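You operate a simulated robot arm through the tools that you are given. There is no shell and no other tool. Be economical: measure what you need, move in short steps, check, and stop when the job is done.

You run a simulated robot arm. Do the job below in one go: nothing can be reset, and whatever is moved stays where it is left.

JOB
Unpin the stirrer, wind it down, clamp it, start at 20 rpm.
Fine: the orange pin goes into the hole on the control box.

Only the result counts: the job must be done as asked and must still hold three seconds after the hand-in. Knocking over, shifting, dropping, spilling or breaking anything else fails it.

ROBOT AND FRAMES
A 7-joint arm with a three-finger gripper on a trunk, on a base that drives. Base frame: it is fixed to the floor where the robot stands at the start and does not move with it; the origin is under the middle of the robot, x ahead of it, y to its left, z up. Units: cm, rad, N and s.
With the tool pointing down near the work surface it reaches from about 10 to 84 cm from the robot's upright axis, wherever it stands. Its first joint turns from -2.897 to 2.897 rad. Places, roughly: clamp knob [40, 20, 110]; hole on the control box [50, -10, 120]; lift knob [40, 20, 90]; red switch [40, -10, 120]. Payload 2.94 kg.
The TCP is the grasp point between the finger pads, 3 cm short of the fingertips. In the tool frame z runs along the fingers and y along their closing line. The gripper opens to 13.2 cm. The gripper's body begins 10.7 cm behind the TCP.
Orientation is that of the tool frame in the base frame, as a unit quaternion [x, y, z, w]. With the fingers straight down and closing along the base's y, the tool's x points along the base's -x, its y along +y and its z along -z.

CONTROLS
- The arm moves only by the tool arm_command. Its argument "plan" is a list of rows, each a list of 7 numbers: the turn, a rotation vector about the base's x, y, z in units of 6 degrees (1.0 is 6 degrees), then the shift along the base's x, y, z in units of 50 mm (1.0 is 50 mm), then the gripper command, from -1 (fully open) to 1 (shut), values between in proportion. In form: [[rx, ry, rz, x, y, z, hand], ...]. A call has 1 to 8 rows; each row shifts and turns the commanded pose from where the row before left it. A call with a number of a shift or a turn outside -1 to 1 is refused whole. Rows are played at 5 a second. More than 5 cm and 0.15 rad between two rows, or a gripper value outside its range, and nothing of the call is played. A pose out of reach is approached as far as the arm can. The call stops where the force on the tool passes 40 N (or 10 N more than at its start, if that is more) or the arm is blocked; 0.2 s more then pass. Each finger halts on what it meets, pressing with about 37 N; the grip force reading is that of the motor and also rises with nothing between the fingers. The clock runs only during rows and for 0.2 s after the last one: add rows that do not move to give the fingers time. The reply holds the time, the measured pose of the TCP, the force on the tool along the base axes, the opening and the grip force, in the units named above and with some noise, with the torque about the TCP (base axes, N m) and any sound that the robot's microphone picked up.
- Cameras (640 x 400 px; columns grow to the right, rows downward): "scene" is now at [3.97, 18.85, 180.47]; the picture's right is [-0.01, -1.00, 0.00], its down [-0.82, 0.01, -0.57] and it looks along [0.57, -0.01, -0.82] (base axes); focal length 273 px, centre (320, 200). "wrist" rides on the gripper at [7.2, 0.3, -14.4] in the tool frame; the picture's right is [-0.04, 1.00, 0.00], its down [-0.88, -0.04, -0.48] and it looks along [-0.48, -0.02, 0.88] (tool axes); focal length 256 px, centre (320, 200). There is no depth. A picture from a camera that has moved, and an enlarged one, comes with that camera's place and axes in the base frame and with its lens. The place of the scene camera against the robot may be out by one fixed shift of up to 1.2 cm in any direction.
- grab_frame(camera): a new picture of that camera. It takes no simulated time.
- lift_body(by): slides the trunk up (or, below 0, down) by that many cm; the arm and the scene camera ride with it, the base frame stays. It gives what a move gives, with no picture.
- steer(legs): drives the robot by 1 to 6 legs, each [ahead, left, turn to the left] in cm, cm and rad, along the robot's own axes; the way and the turn of a leg run together, so that a leg with both is an arc; at most 150 cm and 3.142 rad a leg. The arm and the cameras ride along, it lands a little off, and it stops where it bumps. It gives what a move gives.
- head_to(pan, tilt): turns the head with the scene camera to pan (to the left, within 2.496 rad either way) and tilt (down, from -0.506 to 1.204), counted from straight ahead of the robot. It gives what a move gives.
- zoom(camera, box): a new picture of the part [left, top, right, bottom] of that camera's present view, enlarged. It takes no simulated time.
- close_job(): hands the job in; it is judged then, once.

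Go step by step. Nothing tells you exact positions but the pictures and the camera data: compare them with the known pose of the tool, close in by small moves and look again before you grip or let go. The budget is 120 turns and 98 pictures, counting those below and the enlarged ones. Unless the task says otherwise, let go and move clear before handing in, and close with one line.

The tools are called after "Request:" by a JSON object that holds its "fn" and its "kwargs". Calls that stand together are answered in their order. arm_command: Moves the arm, as the interface text tells. Its arguments: {"type":"object","properties":{"plan":{"type":"array","items":{"type":"array","items":{"type":"number"}}}},"required":["plan"]} The other tools are called the same way: lift_body (by) slides the trunk up or down; steer (legs) drives the base; head_to (pan, tilt) turns the head that bears the scene camera; grab_frame (camera) takes a picture; zoom (camera, box) takes an enlarged picture of a part of a camera's view; close_job () hands the job in.

At the start:

```text
clock: 0.0
tool_pos: [51.11, 23.85, 144.35]
tool_rot: [0.001, 1.0, 0.0, 0.0]
contact_force: [0.0, 0.1, -1.1]
ft_torque: [-0.01, -0.02, -0.01]
opening: 13.19
grip_force: 0.2
trunk travel left (down, up): [-32.5, 21.5]
robot x, y, heading: [0.21, 0.18, -0.004]
head pan, tilt: [-0.012, 0.963]
```

scene: 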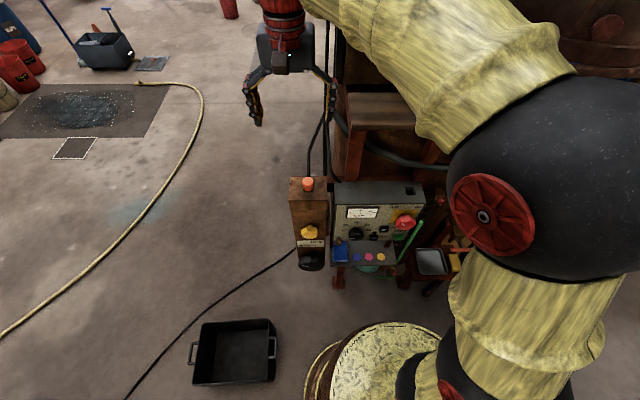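
wrist: 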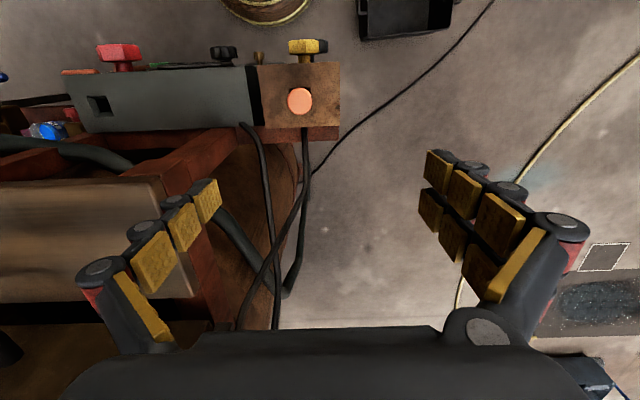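

I see a small wooden box with an orange cap and yellow knob, and next to it a grey meter panel. I'll zoom in to identify the parts.

Request:
{"fn": "zoom", "kwargs": {"camera": "scene", "box": [270, 160, 470, 300]}}

Request:
{"fn": "zoom", "kwargs": {"camera": "wrist", "box": [0, 0, 400, 250]}}

Request:
{"fn": "head_to", "kwargs": {"pan": 0.5, "tilt": 0.7}}

Request:
{"fn": "grab_frame", "kwargs": {"camera": "scene"}}

```text
2.86 times, centred on (370, 230) of scene
camera zoom: at [3.97, 18.85, 180.47], right [-0.01, -1.0, 0.0], down [-0.82, 0.01, -0.57], along [0.57, -0.01, -0.82], focal length 779 px, centre (177, 114)
```

zoom: 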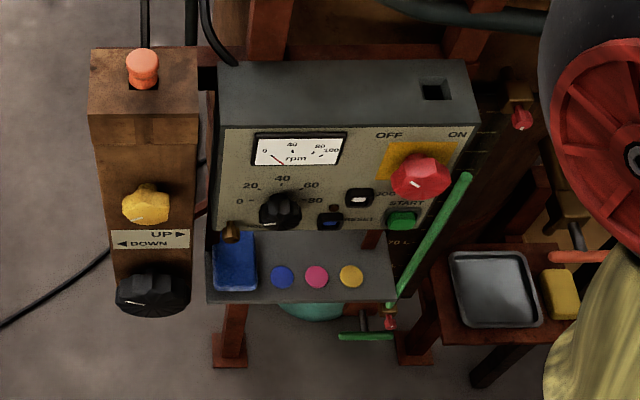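

```text
1.60 times, centred on (200, 125) of wrist
camera zoom: at [43.81, 24.1, 158.76], right [0.04, 1.0, 0.0], down [0.88, -0.04, 0.48], along [0.48, -0.02, -0.88], focal length 410 px, centre (512, 320)
```

zoom: 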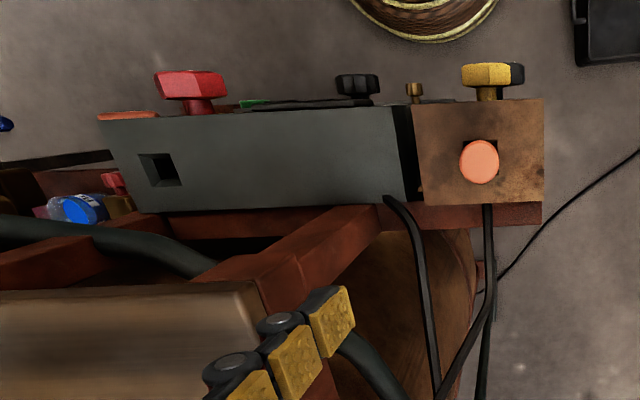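

```text
clock: 0.9
tool_pos: [51.09, 23.85, 144.37]
tool_rot: [0.0, 1.0, 0.001, 0.0]
contact_force: [0.4, 0.1, -0.7]
ft_torque: [0.0, -0.01, 0.01]
opening: 13.2
grip_force: 0.0
trunk travel left (down, up): [-32.5, 21.5]
robot x, y, heading: [0.2, -0.21, -0.006]
head pan, tilt: [0.499, 0.7]
```

```text
93 pictures are left
camera scene: at [4.25, 23.0, 182.55], right [0.48, -0.88, 0.0], down [-0.57, -0.31, -0.76], along [0.67, 0.37, -0.64], focal length 273 px, centre (320, 200)
```

scene: 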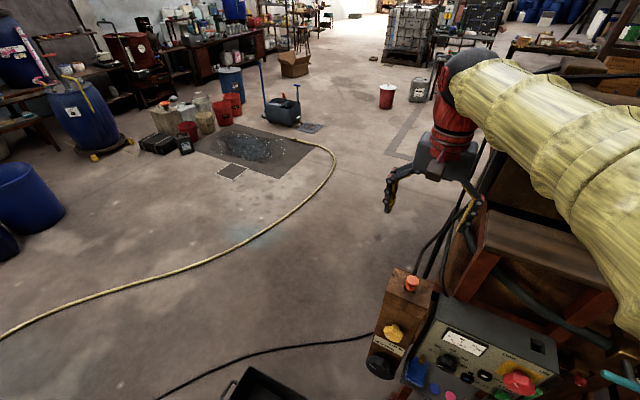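

The wooden column at the left carries the orange pin (top), the yellow clamp knob and the black lift knob. The control box has the hole, red switch, dial and buttons. I'll look round to the right for the stirrer itself.

Request:
{"fn": "head_to", "kwargs": {"pan": -0.6, "tilt": 0.6}}

Request:
{"fn": "grab_frame", "kwargs": {"camera": "scene"}}

Request:
{"fn": "head_to", "kwargs": {"pan": -0.2, "tilt": 1.0}}

Request:
{"fn": "zoom", "kwargs": {"camera": "scene", "box": [180, 100, 400, 300]}}

```text
clock: 2.3
tool_pos: [51.12, 23.87, 144.42]
tool_rot: [-0.001, 1.0, 0.0, 0.001]
contact_force: [0.1, 0.1, 0.2]
ft_torque: [-0.02, -0.01, 0.01]
opening: 13.19
grip_force: 0.1
trunk travel left (down, up): [-32.5, 21.5]
robot x, y, heading: [0.49, 0.24, 0.005]
head pan, tilt: [-0.6, 0.6]
```

```text
92 pictures are left
camera scene: at [4.09, 13.95, 183.42], right [-0.56, -0.83, 0.0], down [-0.47, 0.32, -0.82], along [0.68, -0.47, -0.57], focal length 273 px, centre (320, 200)
```

scene: 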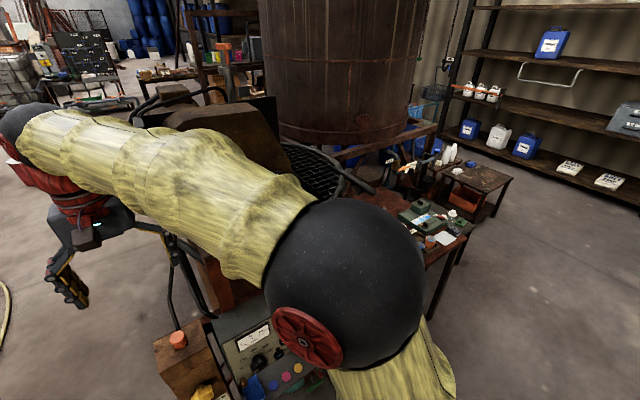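

```text
clock: 3.1
tool_pos: [51.06, 23.83, 144.26]
tool_rot: [0.0, 1.0, 0.0, 0.0]
contact_force: [0.8, 0.3, 0.5]
ft_torque: [0.0, 0.01, -0.03]
opening: 13.2
grip_force: 0.2
trunk travel left (down, up): [-32.5, 21.5]
robot x, y, heading: [0.11, 0.18, -0.001]
head pan, tilt: [-0.201, 1.0]
```

```text
2.00 times, centred on (290, 200) of scene
camera zoom: at [3.62, 17.54, 180.23], right [-0.2, -0.98, 0.0], down [-0.82, 0.17, -0.54], along [0.53, -0.11, -0.84], focal length 545 px, centre (380, 200)
```

zoom: 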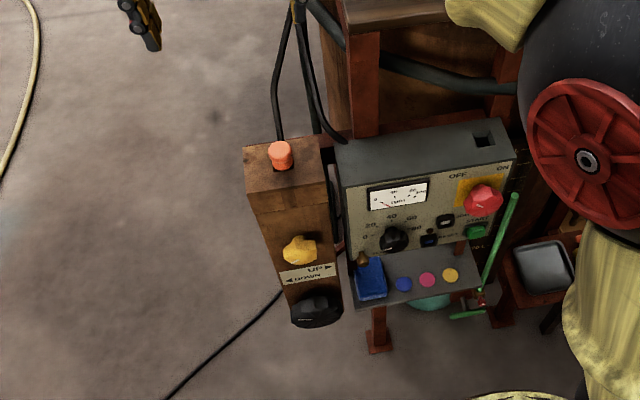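

Triangulated: pin top ≈ [48.1, 21.4, 125.5], hole ≈ [48.0, -6.5, 121]. I move above the pin with the fingers partly closed and look again.

Request:
{"fn": "arm_command", "kwargs": {"plan": [[0, 0, 0, -0.6, -0.48, -0.6, 0.1], [0, 0, 0, 0, 0, -0.8, 0.1], [0, 0, 0, 0, 0, 0, 0.1], [0, 0, 0, 0, 0, 0, 0.1], [0, 0, 0, 0, 0, 0, 0.1]]}}

Request:
{"fn": "grab_frame", "kwargs": {"camera": "wrist"}}

Request:
{"fn": "zoom", "kwargs": {"camera": "scene", "box": [230, 130, 360, 280]}}

```text
clock: 4.3
tool_pos: [48.15, 21.29, 137.44]
tool_rot: [0.0, 1.0, 0.0, 0.0]
contact_force: [-1.2, 0.4, -0.5]
ft_torque: [0.02, 0.01, 0.01]
opening: 5.97
grip_force: 0.1
trunk travel left (down, up): [-32.5, 21.5]
robot x, y, heading: [-0.03, 0.21, 0.003]
head pan, tilt: [-0.201, 1.0]
```

```text
90 pictures are left
camera wrist: at [40.87, 21.6, 151.82], right [0.04, 1.0, 0.0], down [0.88, -0.04, 0.48], along [0.48, -0.02, -0.88], focal length 256 px, centre (320, 200)
```

wrist: 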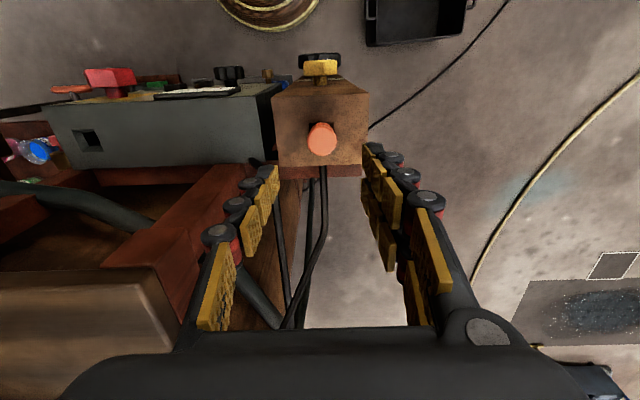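

```text
2.67 times, centred on (295, 205) of scene
camera zoom: at [3.61, 17.54, 180.22], right [-0.2, -0.98, 0.0], down [-0.82, 0.17, -0.54], along [0.53, -0.11, -0.84], focal length 727 px, centre (387, 187)
```

zoom: 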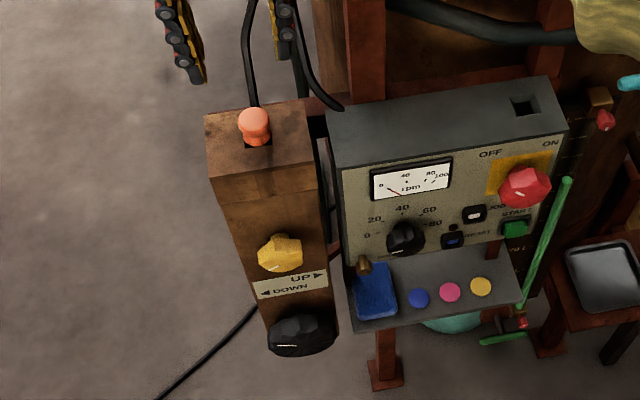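

Request:
{"fn": "zoom", "kwargs": {"camera": "wrist", "box": [260, 40, 390, 180]}}

Request:
{"fn": "zoom", "kwargs": {"camera": "scene", "box": [260, 160, 300, 190]}}

Request:
{"fn": "zoom", "kwargs": {"camera": "scene", "box": [350, 170, 450, 240]}}

```text
2.86 times, centred on (325, 110) of wrist
camera zoom: at [40.87, 21.6, 151.82], right [0.04, 1.0, 0.0], down [0.88, -0.04, 0.48], along [0.48, -0.02, -0.88], focal length 731 px, centre (306, 457)
```

zoom: 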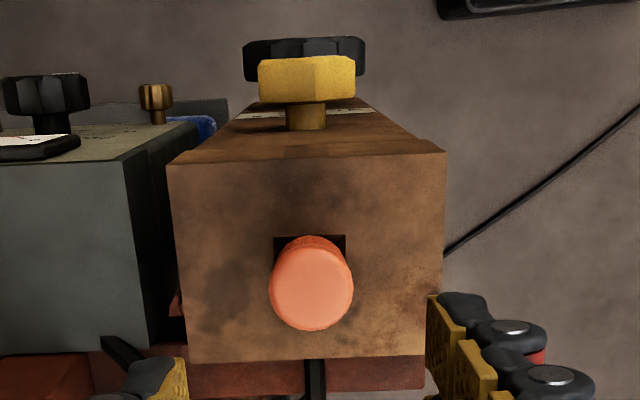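

```text
13.33 times, centred on (280, 175) of scene
camera zoom: at [3.61, 17.54, 180.22], right [-0.2, -0.98, 0.0], down [-0.82, 0.17, -0.54], along [0.53, -0.11, -0.84], focal length 3636 px, centre (853, 533)
```

zoom: 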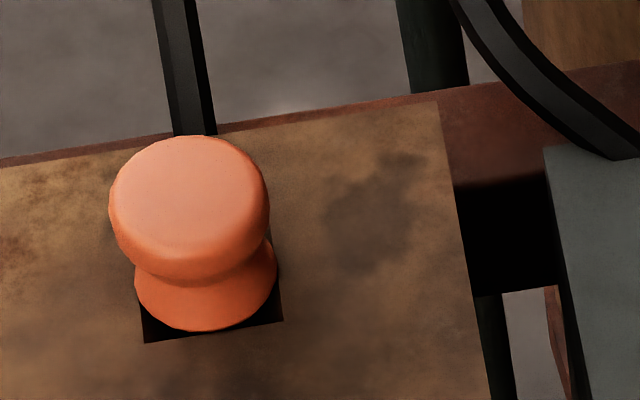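

```text
5.71 times, centred on (400, 205) of scene
camera zoom: at [3.61, 17.54, 180.22], right [-0.2, -0.98, 0.0], down [-0.82, 0.17, -0.54], along [0.53, -0.11, -0.84], focal length 1558 px, centre (-137, 171)
```

zoom: 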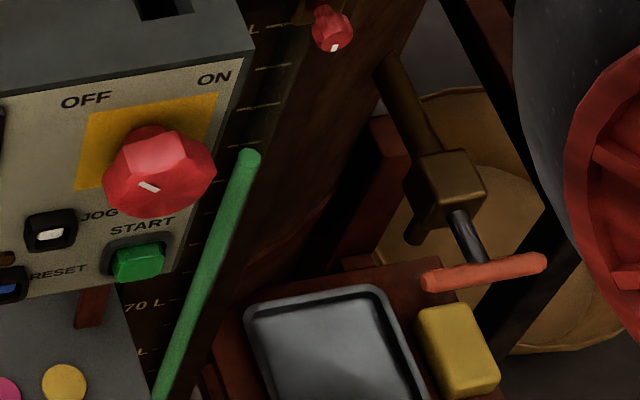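

The pin is a mushroom head of about 3 cm diameter. Its top is near z 125.3 and the wood surface near 122.6. I descend to tips just above the head and check alignment.

Request:
{"fn": "arm_command", "kwargs": {"plan": [[0, 0, 0, 0, 0.02, -0.8, 0.1], [0, 0, 0, 0, 0, -0.8, 0.1], [0, 0, 0, 0, 0, 0, 0.1]]}}

Request:
{"fn": "grab_frame", "kwargs": {"camera": "wrist"}}

Request:
{"fn": "zoom", "kwargs": {"camera": "scene", "box": [240, 120, 320, 190]}}

```text
clock: 5.1
tool_pos: [47.91, 21.65, 129.49]
tool_rot: [0.0, 1.0, 0.0, 0.0]
contact_force: [-0.5, 0.5, 0.2]
ft_torque: [0.0, 0.02, 0.02]
opening: 5.95
grip_force: 0.0
trunk travel left (down, up): [-32.5, 21.5]
robot x, y, heading: [0.05, 0.09, 0.0]
head pan, tilt: [-0.201, 1.0]
```

```text
85 pictures are left
camera wrist: at [40.67, 21.85, 143.95], right [0.04, 1.0, 0.0], down [0.88, -0.04, 0.48], along [0.48, -0.02, -0.88], focal length 256 px, centre (320, 200)
```

wrist: 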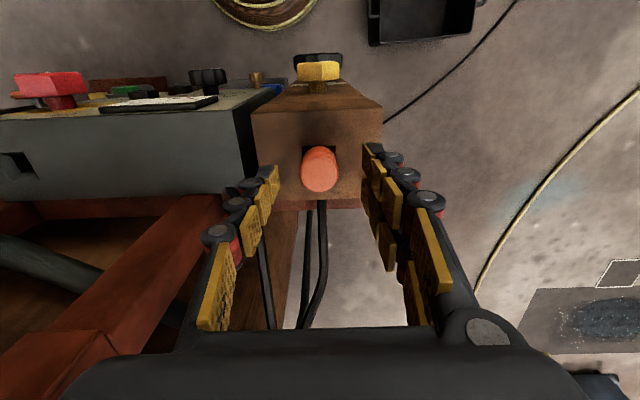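

```text
5.71 times, centred on (280, 155) of scene
camera zoom: at [3.6, 17.54, 180.22], right [-0.2, -0.98, 0.0], down [-0.82, 0.17, -0.54], along [0.53, -0.11, -0.84], focal length 1558 px, centre (549, 457)
```

zoom: 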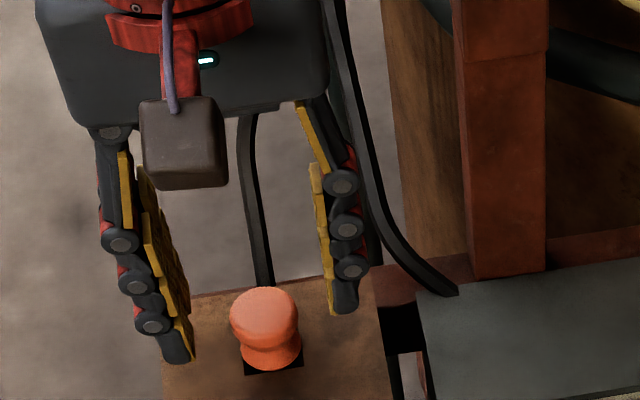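

Aligned within millimetres. I descend to the pin head and close.

Request:
{"fn": "arm_command", "kwargs": {"plan": [[0, 0, 0, 0.06, -0.03, -0.34, 0.1], [0, 0, 0, 0, 0, -0.34, 0.1], [0, 0, 0, 0, 0, 0, 0.5], [0, 0, 0, 0, 0, 0, 1], [0, 0, 0, 0, 0, 0, 1], [0, 0, 0, 0, 0, 0, 1], [0, 0, 0, 0, 0, 0, 1]]}}

Request:
{"fn": "grab_frame", "kwargs": {"camera": "wrist"}}

```text
clock: 5.9
tool_pos: [48.48, 21.07, 126.92]
tool_rot: [-0.001, 1.0, 0.003, 0.009]
contact_force: [-2.2, -15.2, 22.4]
ft_torque: [-1.12, 0.23, 0.02]
opening: 4.73
grip_force: 11.6
trunk travel left (down, up): [-32.5, 21.5]
robot x, y, heading: [0.13, 0.02, 0.0]
head pan, tilt: [-0.201, 1.0]
stopped in row 3: the force on the tool passed its limit at 48 N (the readings are from after the stop); the commanded pose is now the measured one
```

```text
83 pictures are left
camera wrist: at [40.98, 21.25, 141.28], right [0.04, 1.0, 0.01], down [0.87, -0.04, 0.49], along [0.49, -0.02, -0.87], focal length 256 px, centre (320, 200)
```

wrist: 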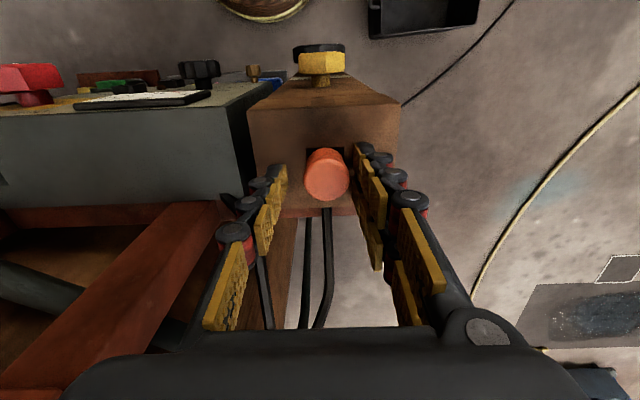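

A finger touched the wood, so I rise a little, straighten, recentre, and then close.

Request:
{"fn": "arm_command", "kwargs": {"plan": [[-0.06, 0.17, 0, -0.04, 0.08, 0.14, 0.2], [0, 0, 0, 0, 0, 0, 0.3]]}}

```text
clock: 6.5
tool_pos: [48.4, 21.91, 127.22]
tool_rot: [0.0, 1.0, -0.001, -0.003]
contact_force: [-0.1, 0.5, 0.7]
ft_torque: [0.01, 0.02, 0.0]
opening: 4.62
grip_force: 0.1
trunk travel left (down, up): [-32.5, 21.5]
robot x, y, heading: [-0.16, -0.32, -0.003]
head pan, tilt: [-0.201, 1.0]
```

Request:
{"fn": "arm_command", "kwargs": {"plan": [[0, 0.0, 0, 0, -0.05, -0.08, 0.35], [0, 0, 0, 0, 0, 0, 0.6], [0, 0, 0, 0, 0, 0, 1], [0, 0, 0, 0, 0, 0, 1], [0, 0, 0, 0, 0, 0, 1]]}}

Request:
{"fn": "grab_frame", "kwargs": {"camera": "wrist"}}

Request:
{"fn": "zoom", "kwargs": {"camera": "scene", "box": [240, 120, 320, 190]}}

```text
clock: 7.7
tool_pos: [48.22, 21.47, 126.94]
tool_rot: [0.0, 1.0, 0.0, -0.002]
contact_force: [0.5, 2.3, 4.8]
ft_torque: [0.08, -0.1, 0.0]
opening: 2.68
grip_force: 36.4
trunk travel left (down, up): [-32.5, 21.5]
robot x, y, heading: [0.19, 0.14, -0.0]
head pan, tilt: [-0.201, 1.0]
```

```text
82 pictures are left
camera wrist: at [41.13, 21.83, 141.4], right [0.04, 1.0, 0.0], down [0.88, -0.04, 0.47], along [0.47, -0.02, -0.88], focal length 256 px, centre (320, 200)
```

wrist: 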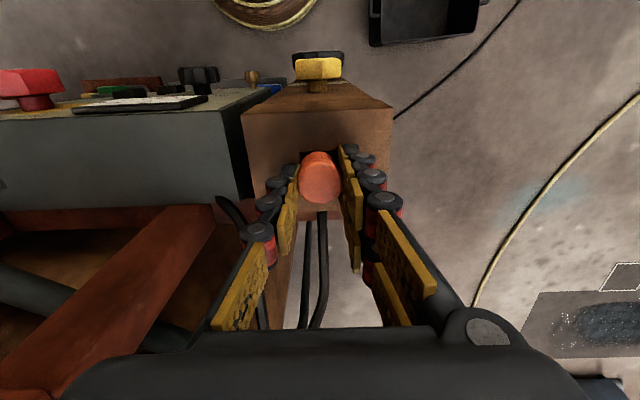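

```text
5.71 times, centred on (280, 155) of scene
camera zoom: at [3.58, 17.56, 180.22], right [-0.2, -0.98, 0.0], down [-0.82, 0.17, -0.54], along [0.53, -0.11, -0.84], focal length 1558 px, centre (549, 457)
```

zoom: 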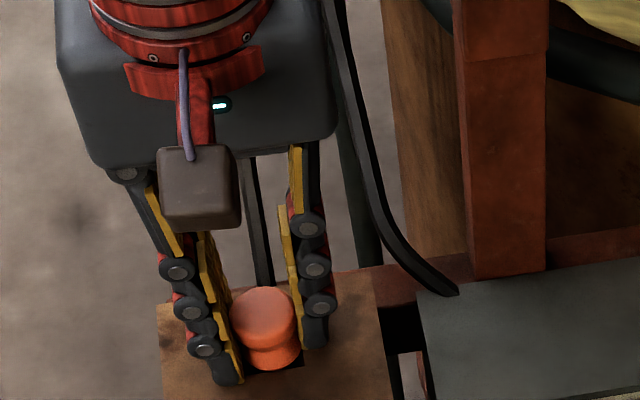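

The head is gripped (2.7 cm). I pull the pin straight up.

Request:
{"fn": "arm_command", "kwargs": {"plan": [[0, 0, 0, 0, 0, 0.2, 1], [0, 0, 0, 0, 0, 0.2, 1], [0, 0, 0, 0, 0, 0.3, 1], [0, 0, 0, 0, 0, 0.3, 1], [0, 0, 0, 0, 0, 0.5, 1], [0, 0, 0, 0, 0, 0.5, 1]]}}

Request:
{"fn": "grab_frame", "kwargs": {"camera": "wrist"}}

Request:
{"fn": "zoom", "kwargs": {"camera": "scene", "box": [220, 80, 360, 190]}}

```text
clock: 9.1
tool_pos: [48.19, 21.75, 136.76]
tool_rot: [-0.001, 1.0, 0.0, -0.003]
contact_force: [-0.1, -0.5, -0.2]
ft_torque: [0.01, -0.02, -0.04]
opening: 2.58
grip_force: 37.3
trunk travel left (down, up): [-32.5, 21.5]
robot x, y, heading: [-0.17, 0.19, 0.004]
head pan, tilt: [-0.201, 1.0]
```

```text
80 pictures are left
camera wrist: at [41.06, 21.92, 151.3], right [0.04, 1.0, 0.0], down [0.88, -0.04, 0.47], along [0.47, -0.02, -0.88], focal length 256 px, centre (320, 200)
```

wrist: 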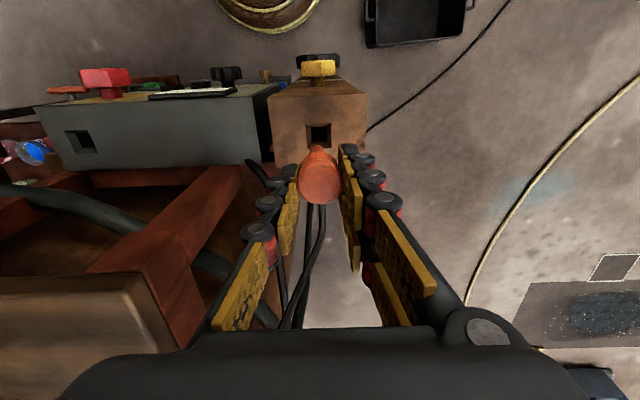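

```text
3.64 times, centred on (290, 135) of scene
camera zoom: at [3.57, 17.53, 180.22], right [-0.2, -0.98, 0.0], down [-0.82, 0.17, -0.54], along [0.53, -0.11, -0.84], focal length 992 px, centre (429, 436)
```

zoom: 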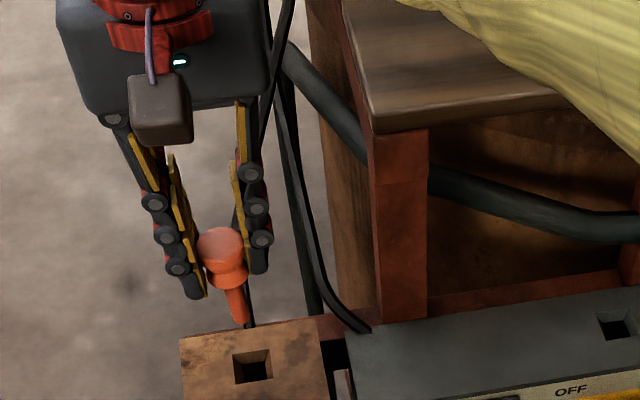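

The pin is out; its shaft is about 5 cm long. I carry it across at height toward the control box hole ≈ [48.3, -6.9].

Request:
{"fn": "arm_command", "kwargs": {"plan": [[0, 0, 0, 0, -0.8, 0.3, 1], [0, 0, 0, 0, -1, 0, 1], [0, 0, 0, 0, -1, 0, 1], [0, 0, 0, 0, -1, 0, 1], [0, 0, 0, 0, -1, 0, 1], [0, 0, 0, 0, -0.9, 0, 1], [0, 0, 0, 0, 0, 0, 1]]}}

Request:
{"fn": "grab_frame", "kwargs": {"camera": "wrist"}}

Request:
{"fn": "grab_frame", "kwargs": {"camera": "scene"}}

```text
clock: 10.7
tool_pos: [48.68, -6.82, 138.46]
tool_rot: [0.0, 1.0, 0.0, -0.003]
contact_force: [-0.3, 0.7, -0.8]
ft_torque: [-0.01, -0.02, 0.02]
opening: 2.6
grip_force: 37.3
trunk travel left (down, up): [-32.5, 21.5]
robot x, y, heading: [-0.06, -0.14, -0.002]
head pan, tilt: [-0.201, 1.0]
```

```text
78 pictures are left
camera wrist: at [41.44, -6.56, 152.87], right [0.04, 1.0, 0.0], down [0.88, -0.04, 0.47], along [0.47, -0.02, -0.88], focal length 256 px, centre (320, 200)
```

wrist: 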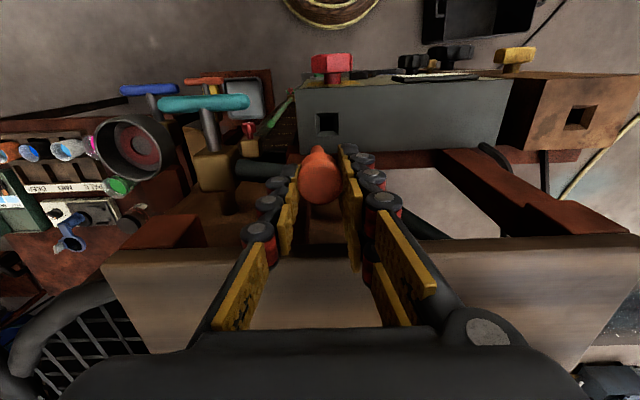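

```text
77 pictures are left
camera scene: at [3.59, 17.55, 180.22], right [-0.2, -0.98, 0.0], down [-0.82, 0.17, -0.54], along [0.53, -0.11, -0.84], focal length 273 px, centre (320, 200)
```

scene: 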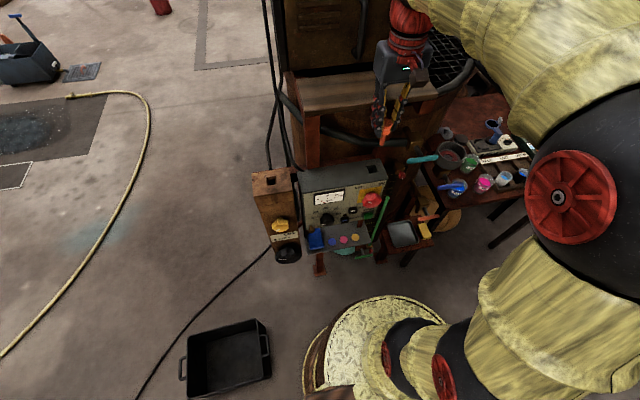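

Request:
{"fn": "zoom", "kwargs": {"camera": "wrist", "box": [280, 90, 380, 200]}}

Request:
{"fn": "zoom", "kwargs": {"camera": "scene", "box": [340, 80, 440, 200]}}

```text
3.64 times, centred on (330, 145) of wrist
camera zoom: at [41.44, -6.56, 152.87], right [0.04, 1.0, 0.0], down [0.88, -0.04, 0.47], along [0.47, -0.02, -0.88], focal length 931 px, centre (284, 400)
```

zoom: 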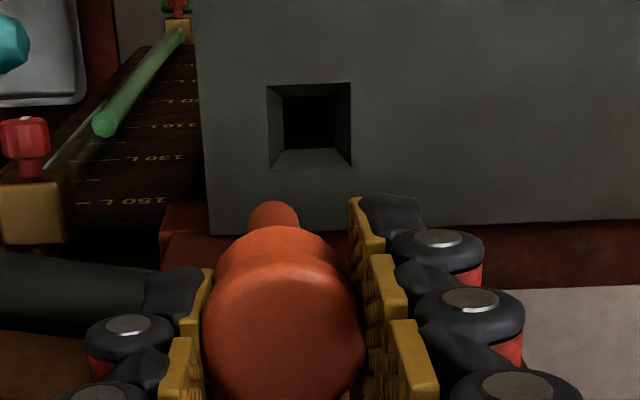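

```text
3.33 times, centred on (390, 140) of scene
camera zoom: at [3.59, 17.55, 180.22], right [-0.2, -0.98, 0.0], down [-0.82, 0.17, -0.54], along [0.53, -0.11, -0.84], focal length 909 px, centre (87, 400)
```

zoom: 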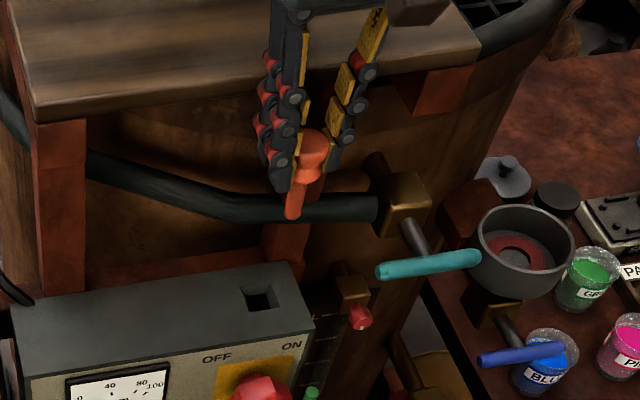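

Hole centre by wrist ray ≈ [48.1, -5.95]; I shift +1 cm in y, slightly back in x, descend until the pin tip is just above the surface and recheck.

Request:
{"fn": "arm_command", "kwargs": {"plan": [[0, 0, 0, -0.07, 0.19, -0.4, 1], [0, 0, 0, 0, 0, -0.6, 1], [0, 0, 0, 0, 0, -0.3, 1], [0, 0, 0, 0, 0, 0, 1]]}}

Request:
{"fn": "zoom", "kwargs": {"camera": "wrist", "box": [260, 90, 380, 220]}}

Request:
{"fn": "zoom", "kwargs": {"camera": "scene", "box": [340, 100, 420, 200]}}

```text
clock: 11.7
tool_pos: [48.21, -5.98, 131.96]
tool_rot: [0.0, 1.0, 0.0, -0.002]
contact_force: [0.6, 1.0, 0.2]
ft_torque: [0.0, -0.05, 0.02]
opening: 2.59
grip_force: 37.1
trunk travel left (down, up): [-32.5, 21.5]
robot x, y, heading: [-0.09, 0.29, -0.001]
head pan, tilt: [-0.201, 1.0]
```

```text
3.08 times, centred on (320, 155) of wrist
camera zoom: at [41.0, -5.7, 146.43], right [0.04, 1.0, 0.0], down [0.88, -0.04, 0.47], along [0.47, -0.02, -0.88], focal length 788 px, centre (320, 338)
```

zoom: 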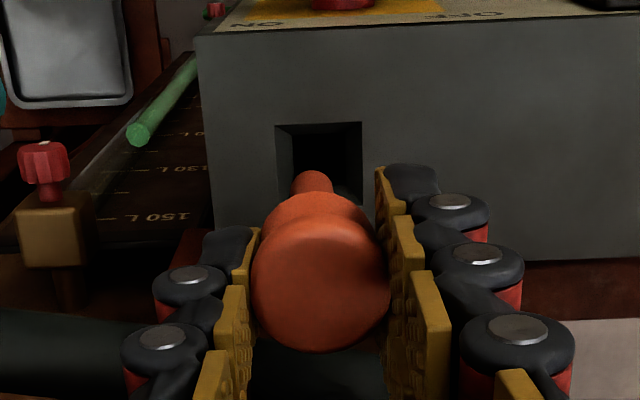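

```text
4.00 times, centred on (380, 150) of scene
camera zoom: at [3.59, 17.54, 180.22], right [-0.2, -0.98, 0.0], down [-0.82, 0.17, -0.54], along [0.53, -0.11, -0.84], focal length 1091 px, centre (80, 400)
```

zoom: 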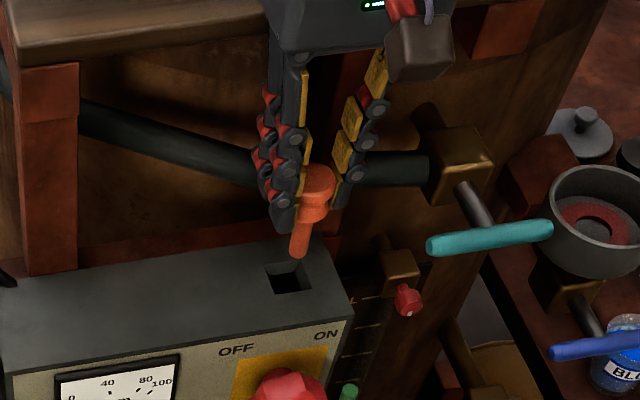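

Nearly concentric; a +0.3 cm nudge in y, then lower gently.

Request:
{"fn": "arm_command", "kwargs": {"plan": [[0, 0, 0, 0, 0.06, -0.2, 1], [0, 0, 0, 0, 0, -0.2, 1], [0, 0, 0, 0, 0, -0.2, 1], [0, 0, 0, 0, 0, -0.2, 1]]}}

Request:
{"fn": "zoom", "kwargs": {"camera": "wrist", "box": [260, 90, 380, 220]}}

Request:
{"fn": "zoom", "kwargs": {"camera": "scene", "box": [340, 100, 420, 200]}}

```text
clock: 12.5
tool_pos: [48.4, -5.58, 130.29]
tool_rot: [0.0, 1.0, -0.002, 0.009]
contact_force: [-2.0, 0.7, 8.8]
ft_torque: [0.11, -0.41, 0.04]
opening: 2.61
grip_force: 37.2
trunk travel left (down, up): [-32.5, 21.5]
robot x, y, heading: [-0.03, 0.33, -0.001]
head pan, tilt: [-0.201, 1.0]
stopped in row 3: the force on the tool passed its limit at 50 N (the readings are from after the stop); the commanded pose is now the measured one
```

```text
3.08 times, centred on (320, 155) of wrist
camera zoom: at [40.96, -5.3, 144.44], right [0.04, 1.0, 0.0], down [0.87, -0.04, 0.49], along [0.49, -0.02, -0.87], focal length 788 px, centre (320, 338)
```

zoom: 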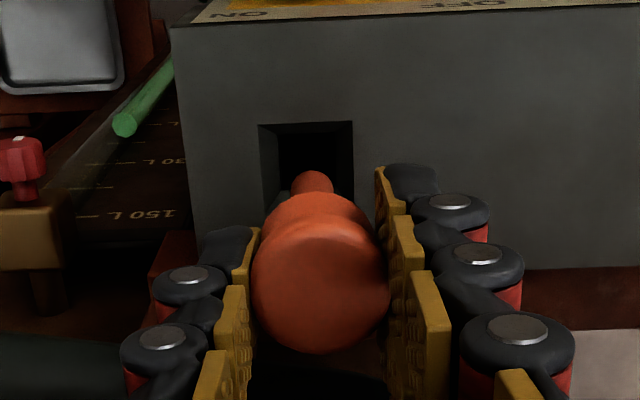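

```text
4.00 times, centred on (380, 150) of scene
camera zoom: at [3.49, 17.54, 180.22], right [-0.2, -0.98, 0.0], down [-0.82, 0.17, -0.54], along [0.53, -0.11, -0.84], focal length 1091 px, centre (80, 400)
```

zoom: 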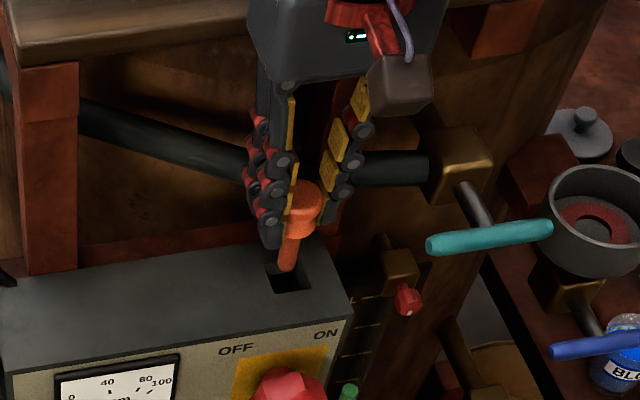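

The pin tip touched the hole's back edge: it sits about 0.9 cm too far in +x. I raise, straighten, and shift back.

Request:
{"fn": "arm_command", "kwargs": {"plan": [[0.04, 0.17, 0, 0, 0, 0.2, 1], [0, 0, 0, -0.18, -0.03, 0, 1], [0, 0, 0, 0, 0, 0, 1]]}}

Request:
{"fn": "zoom", "kwargs": {"camera": "wrist", "box": [260, 90, 380, 220]}}

Request:
{"fn": "zoom", "kwargs": {"camera": "scene", "box": [340, 100, 420, 200]}}

```text
clock: 13.3
tool_pos: [47.78, -5.78, 131.02]
tool_rot: [0.0, 1.0, 0.002, -0.002]
contact_force: [0.1, 0.2, -0.3]
ft_torque: [0.02, 0.04, -0.03]
opening: 2.6
grip_force: 36.9
trunk travel left (down, up): [-32.5, 21.5]
robot x, y, heading: [-0.06, 0.1, 0.003]
head pan, tilt: [-0.201, 1.0]
```

```text
3.08 times, centred on (320, 155) of wrist
camera zoom: at [40.56, -5.52, 145.48], right [0.04, 1.0, 0.0], down [0.88, -0.04, 0.47], along [0.47, -0.02, -0.88], focal length 788 px, centre (320, 338)
```

zoom: 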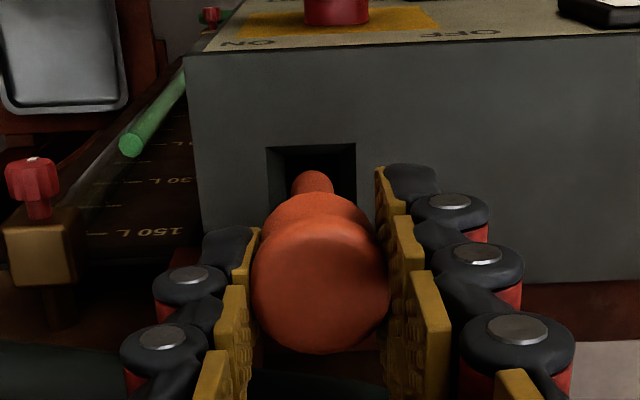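

```text
4.00 times, centred on (380, 150) of scene
camera zoom: at [3.66, 17.52, 180.22], right [-0.2, -0.98, 0.0], down [-0.82, 0.17, -0.54], along [0.53, -0.11, -0.84], focal length 1091 px, centre (80, 400)
```

zoom: 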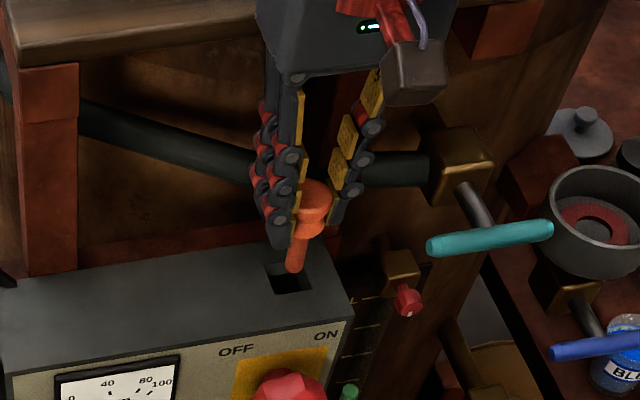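

Request:
{"fn": "arm_command", "kwargs": {"plan": [[0, 0, 0, 0, 0.02, -0.2, 1], [0, 0, 0, 0, 0, -0.2, 1], [0, 0, 0, 0, 0, -0.2, 1], [0, 0, 0, 0, 0, -0.2, 1]]}}

Request:
{"fn": "zoom", "kwargs": {"camera": "scene", "box": [340, 100, 420, 200]}}

```text
clock: 13.9
tool_pos: [48.11, -5.82, 130.17]
tool_rot: [0.0, 1.0, 0.0, 0.01]
contact_force: [-0.7, 1.1, 7.2]
ft_torque: [0.04, -0.36, 0.06]
opening: 2.58
grip_force: 37.3
trunk travel left (down, up): [-32.5, 21.5]
robot x, y, heading: [-0.0, 0.12, 0.002]
head pan, tilt: [-0.201, 1.0]
stopped in row 3: the force on the tool passed its limit at 48 N (the readings are from after the stop); the commanded pose is now the measured one
```

```text
4.00 times, centred on (380, 150) of scene
camera zoom: at [3.53, 17.54, 180.22], right [-0.2, -0.98, 0.0], down [-0.82, 0.17, -0.54], along [0.53, -0.11, -0.84], focal length 1091 px, centre (80, 400)
```

zoom: 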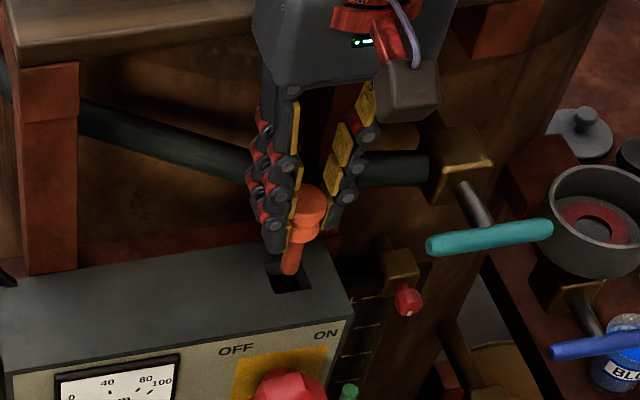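

Request:
{"fn": "zoom", "kwargs": {"camera": "scene", "box": [398, 156, 428, 178]}}

Request:
{"fn": "zoom", "kwargs": {"camera": "scene", "box": [398, 140, 428, 178]}}

Request:
{"fn": "zoom", "kwargs": {"camera": "wrist", "box": [290, 110, 350, 170]}}

```text
16.00 times, centred on (413, 167) of scene
camera zoom: at [3.53, 17.54, 180.22], right [-0.2, -0.98, 0.0], down [-0.82, 0.17, -0.54], along [0.53, -0.11, -0.84], focal length 4364 px, centre (-1168, 728)
```

zoom: 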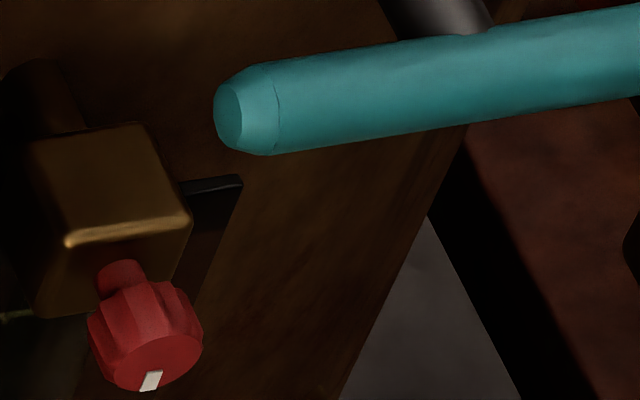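

```text
10.53 times, centred on (413, 159) of scene
camera zoom: at [3.53, 17.54, 180.22], right [-0.2, -0.98, 0.0], down [-0.82, 0.17, -0.54], along [0.53, -0.11, -0.84], focal length 2871 px, centre (-659, 632)
```

zoom: 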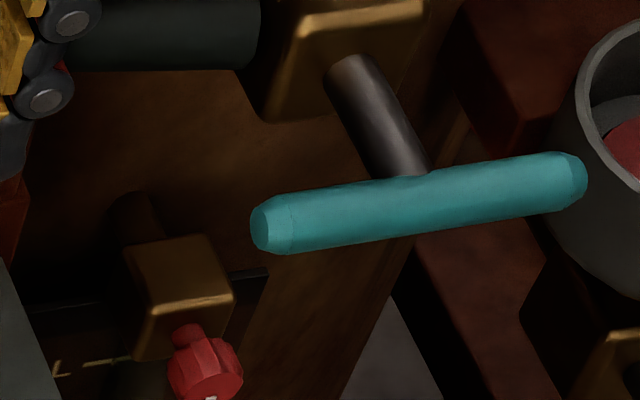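

```text
6.67 times, centred on (320, 140) of wrist
camera zoom: at [40.56, -5.47, 144.41], right [0.04, 1.0, 0.0], down [0.87, -0.04, 0.49], along [0.49, -0.02, -0.87], focal length 1707 px, centre (320, 600)
```

zoom: 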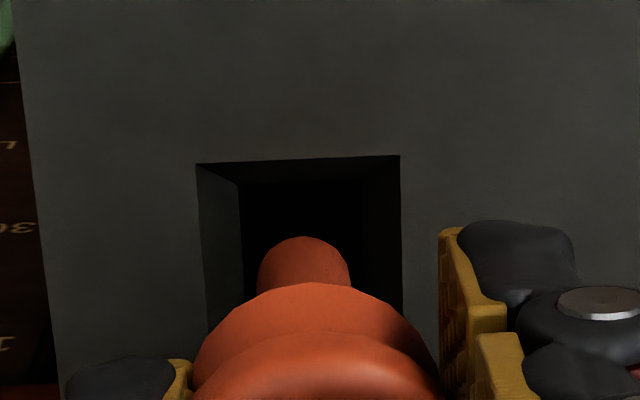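

The contact torque points to something about 6 cm ahead of the TCP: the hand body is resting on the bench edge (≈ x 51, z 141), and the pin is not the problem. I rise and lean the hand back about 15° to clear it, keeping the pin tip over the hole.

Request:
{"fn": "arm_command", "kwargs": {"plan": [[0, 0, 0, 0, 0, 0.4, 1], [0, -0.77, 0, -0.15, 0, 0, 1], [0, -0.77, 0, -0.15, 0, 0, 1], [0, -0.77, 0, -0.15, 0, 0, 1], [0, 0, 0, 0, 0, -0.2, 1], [0, 0, 0, 0, 0, 0, 1]]}}

Request:
{"fn": "grab_frame", "kwargs": {"camera": "wrist"}}

Request:
{"fn": "zoom", "kwargs": {"camera": "scene", "box": [340, 100, 420, 200]}}

```text
clock: 15.3
tool_pos: [45.85, -5.9, 131.07]
tool_rot: [0.0, 0.992, 0.0, 0.129]
contact_force: [0.2, 0.0, 0.4]
ft_torque: [-0.01, 0.04, 0.0]
opening: 2.57
grip_force: 37.4
trunk travel left (down, up): [-32.5, 21.5]
robot x, y, heading: [-0.17, 0.08, -0.001]
head pan, tilt: [-0.201, 1.0]
```

```text
64 pictures are left
camera wrist: at [35.19, -5.5, 143.14], right [0.04, 1.0, 0.01], down [0.73, -0.04, 0.68], along [0.68, -0.02, -0.73], focal length 256 px, centre (320, 200)
```

wrist: 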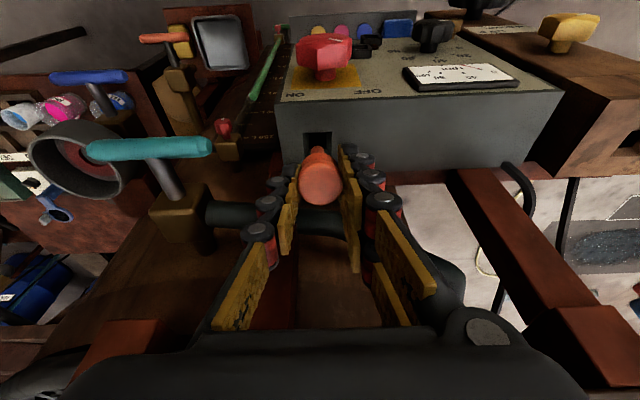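

```text
4.00 times, centred on (380, 150) of scene
camera zoom: at [3.59, 17.53, 180.22], right [-0.2, -0.98, 0.0], down [-0.82, 0.17, -0.54], along [0.53, -0.11, -0.84], focal length 1091 px, centre (80, 400)
```

zoom: 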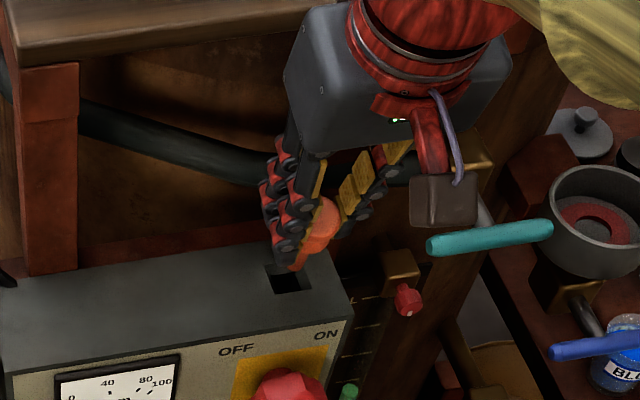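

Request:
{"fn": "zoom", "kwargs": {"camera": "wrist", "box": [280, 110, 360, 190]}}

Request:
{"fn": "zoom", "kwargs": {"camera": "scene", "box": [360, 145, 390, 180]}}

```text
5.00 times, centred on (320, 150) of wrist
camera zoom: at [35.19, -5.5, 143.14], right [0.04, 1.0, 0.01], down [0.73, -0.04, 0.68], along [0.68, -0.02, -0.73], focal length 1280 px, centre (320, 450)
```

zoom: 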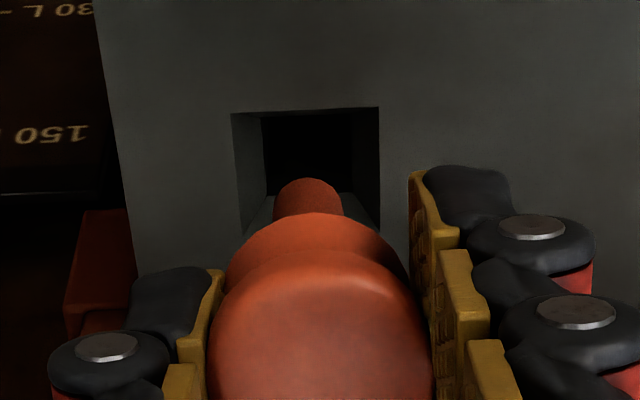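

```text
11.43 times, centred on (375, 162) of scene
camera zoom: at [3.59, 17.53, 180.22], right [-0.2, -0.98, 0.0], down [-0.82, 0.17, -0.54], along [0.53, -0.11, -0.84], focal length 3117 px, centre (-309, 629)
```

zoom: 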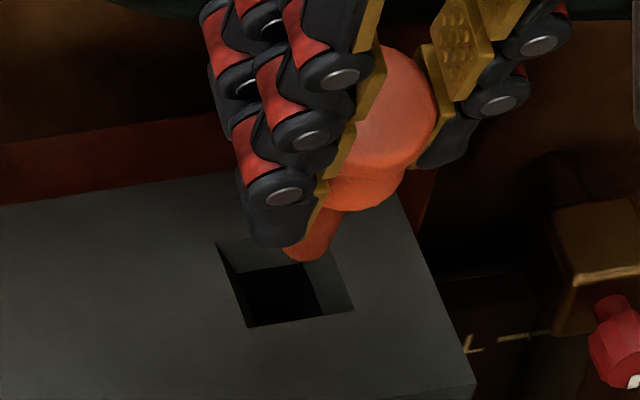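

Tip is centred over the hole. Lowering vertically in small steps.

Request:
{"fn": "arm_command", "kwargs": {"plan": [[0, 0, 0, 0.0, 0.02, -0.2, 1], [0, 0, 0, 0, 0, -0.2, 1], [0, 0, 0, 0, 0, -0.2, 1], [0, 0, 0, 0, 0, 0, 1]]}}

Request:
{"fn": "zoom", "kwargs": {"camera": "wrist", "box": [280, 110, 360, 190]}}

Request:
{"fn": "zoom", "kwargs": {"camera": "scene", "box": [360, 145, 390, 180]}}

```text
clock: 16.3
tool_pos: [46.03, -5.79, 128.14]
tool_rot: [0.0, 0.991, 0.001, 0.131]
contact_force: [11.1, 0.1, 4.5]
ft_torque: [-0.02, -0.81, 0.04]
opening: 2.58
grip_force: 36.5
trunk travel left (down, up): [-32.5, 21.5]
robot x, y, heading: [0.01, 0.34, -0.0]
head pan, tilt: [-0.201, 1.0]
```

```text
5.00 times, centred on (320, 150) of wrist
camera zoom: at [35.41, -5.5, 140.2], right [0.04, 1.0, 0.01], down [0.73, -0.04, 0.69], along [0.69, -0.02, -0.73], focal length 1280 px, centre (320, 450)
```

zoom: 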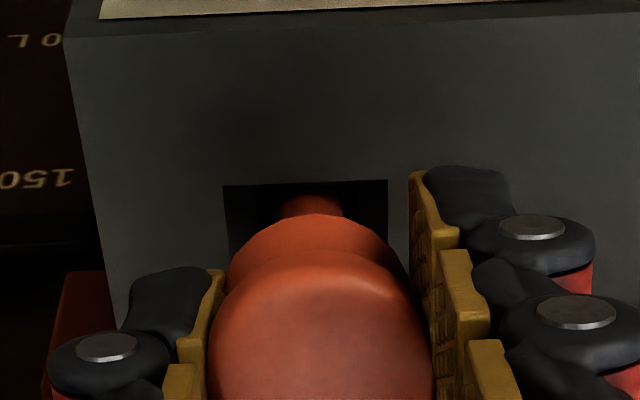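

```text
11.43 times, centred on (375, 162) of scene
camera zoom: at [3.74, 17.53, 180.22], right [-0.2, -0.98, 0.0], down [-0.83, 0.17, -0.54], along [0.53, -0.11, -0.84], focal length 3117 px, centre (-309, 629)
```

zoom: 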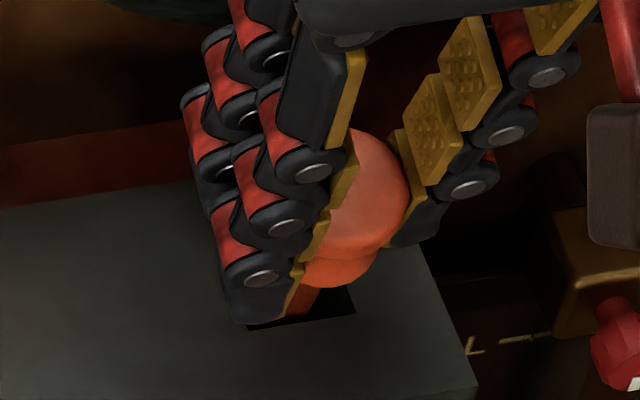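

The pin has entered the hole and presses lightly on the front edge; I shift +x and continue along the pin axis.

Request:
{"fn": "arm_command", "kwargs": {"plan": [[0, 0, 0, 0.1, 0, 0, 1], [0, 0, 0, 0.04, 0, -0.15, 1], [0, 0, 0, 0.04, 0, -0.15, 1], [0, 0, 0, 0, 0, 0, 1]]}}

Request:
{"fn": "zoom", "kwargs": {"camera": "scene", "box": [355, 135, 400, 185]}}

```text
clock: 17.3
tool_pos: [46.68, -5.74, 126.47]
tool_rot: [0.0, 0.992, 0.001, 0.128]
contact_force: [-8.0, 0.3, -1.6]
ft_torque: [0.0, 0.52, -0.02]
opening: 2.58
grip_force: 37.1
trunk travel left (down, up): [-32.5, 21.5]
robot x, y, heading: [-0.02, 0.11, 0.002]
head pan, tilt: [-0.201, 1.0]
```

```text
8.00 times, centred on (378, 160) of scene
camera zoom: at [3.48, 17.52, 180.22], right [-0.2, -0.98, 0.0], down [-0.82, 0.17, -0.54], along [0.53, -0.11, -0.84], focal length 2182 px, centre (-140, 520)
```

zoom: 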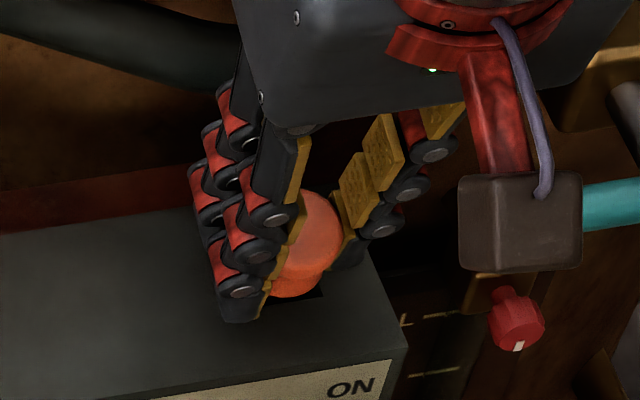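

Request:
{"fn": "arm_command", "kwargs": {"plan": [[0, 0, 0, -0.05, 0, -0.1, 1], [0, 0, 0, 0, 0, -0.08, 1], [0, 0, 0, 0, 0, 0, 1]]}}

Request:
{"fn": "zoom", "kwargs": {"camera": "scene", "box": [355, 135, 400, 185]}}

Request:
{"fn": "zoom", "kwargs": {"camera": "wrist", "box": [280, 110, 360, 190]}}

```text
clock: 18.1
tool_pos: [46.73, -5.72, 125.96]
tool_rot: [0.0, 0.991, -0.001, 0.133]
contact_force: [6.0, -1.3, 30.2]
ft_torque: [-0.14, -0.01, -0.07]
opening: 2.63
grip_force: 37.0
trunk travel left (down, up): [-32.5, 21.5]
robot x, y, heading: [0.02, -0.16, 0.0]
head pan, tilt: [-0.201, 1.0]
```

```text
8.00 times, centred on (378, 160) of scene
camera zoom: at [3.51, 17.51, 180.24], right [-0.2, -0.98, 0.0], down [-0.82, 0.17, -0.54], along [0.53, -0.11, -0.84], focal length 2182 px, centre (-140, 520)
```

zoom: 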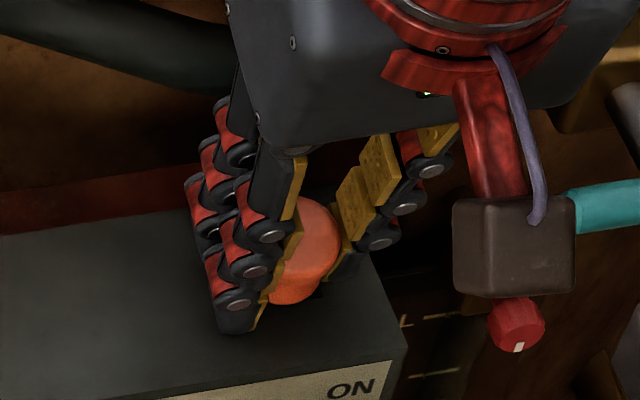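

```text
5.00 times, centred on (320, 150) of wrist
camera zoom: at [35.87, -5.43, 137.91], right [0.04, 1.0, 0.01], down [0.72, -0.04, 0.69], along [0.69, -0.02, -0.72], focal length 1280 px, centre (320, 450)
```

zoom: 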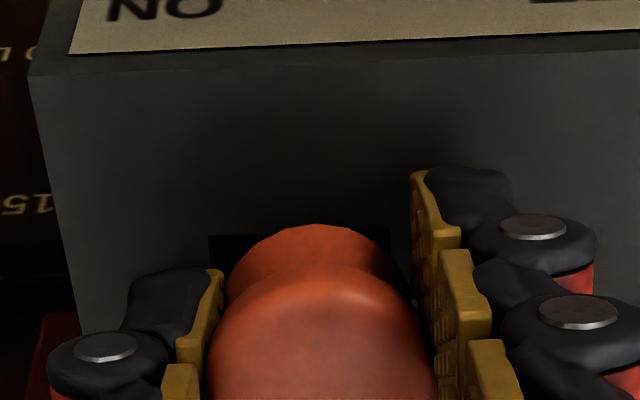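

The flange now bears on the box, so I release and back off along the tool axis.

Request:
{"fn": "arm_command", "kwargs": {"plan": [[0, 0, 0, 0, 0, 0.04, 0.7], [0, 0, 0, 0, 0, 0, 0.3], [0, 0, 0, 0, 0, 0, 0.1], [0, 0, 0, 0, 0, 0, 0.1]]}}

Request:
{"fn": "arm_command", "kwargs": {"plan": [[0, 0, 0, -0.15, 0, 0.6, 0.1], [0, 0, 0, -0.2, 0, 0.8, 0.1], [0, 0, 0, -0.2, 0, 0.8, 0.1]]}}

Request:
{"fn": "zoom", "kwargs": {"camera": "scene", "box": [345, 135, 400, 190]}}

Request:
{"fn": "grab_frame", "kwargs": {"camera": "wrist"}}

```text
clock: 19.1
tool_pos: [46.4, -5.63, 125.83]
tool_rot: [0.0, 0.992, 0.0, 0.128]
contact_force: [0.0, 0.4, -1.1]
ft_torque: [-0.02, 0.0, 0.0]
opening: 5.91
grip_force: 0.0
trunk travel left (down, up): [-32.5, 21.5]
robot x, y, heading: [-0.1, 0.38, -0.004]
head pan, tilt: [-0.201, 1.0]
```

```text
clock: 19.9
tool_pos: [43.49, -5.6, 136.95]
tool_rot: [0.0, 0.992, 0.001, 0.129]
contact_force: [0.3, 0.1, -0.3]
ft_torque: [0.02, -0.04, 0.01]
opening: 5.96
grip_force: 0.1
trunk travel left (down, up): [-32.5, 21.5]
robot x, y, heading: [0.05, -0.16, 0.005]
head pan, tilt: [-0.201, 1.0]
```

```text
7.27 times, centred on (372, 162) of scene
camera zoom: at [3.51, 17.54, 180.22], right [-0.2, -0.98, 0.0], down [-0.82, 0.17, -0.54], along [0.53, -0.11, -0.84], focal length 1983 px, centre (-62, 473)
```

zoom: 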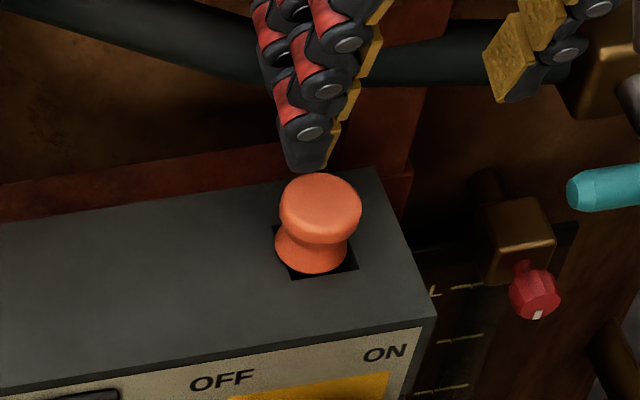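

```text
54 pictures are left
camera wrist: at [32.89, -5.32, 149.04], right [0.04, 1.0, 0.01], down [0.73, -0.04, 0.69], along [0.68, -0.02, -0.73], focal length 256 px, centre (320, 200)
```

wrist: 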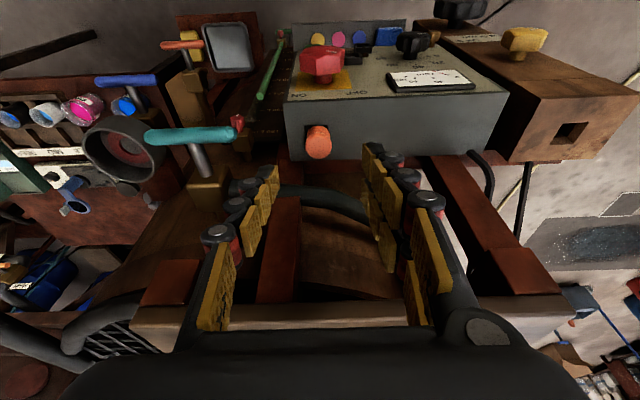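

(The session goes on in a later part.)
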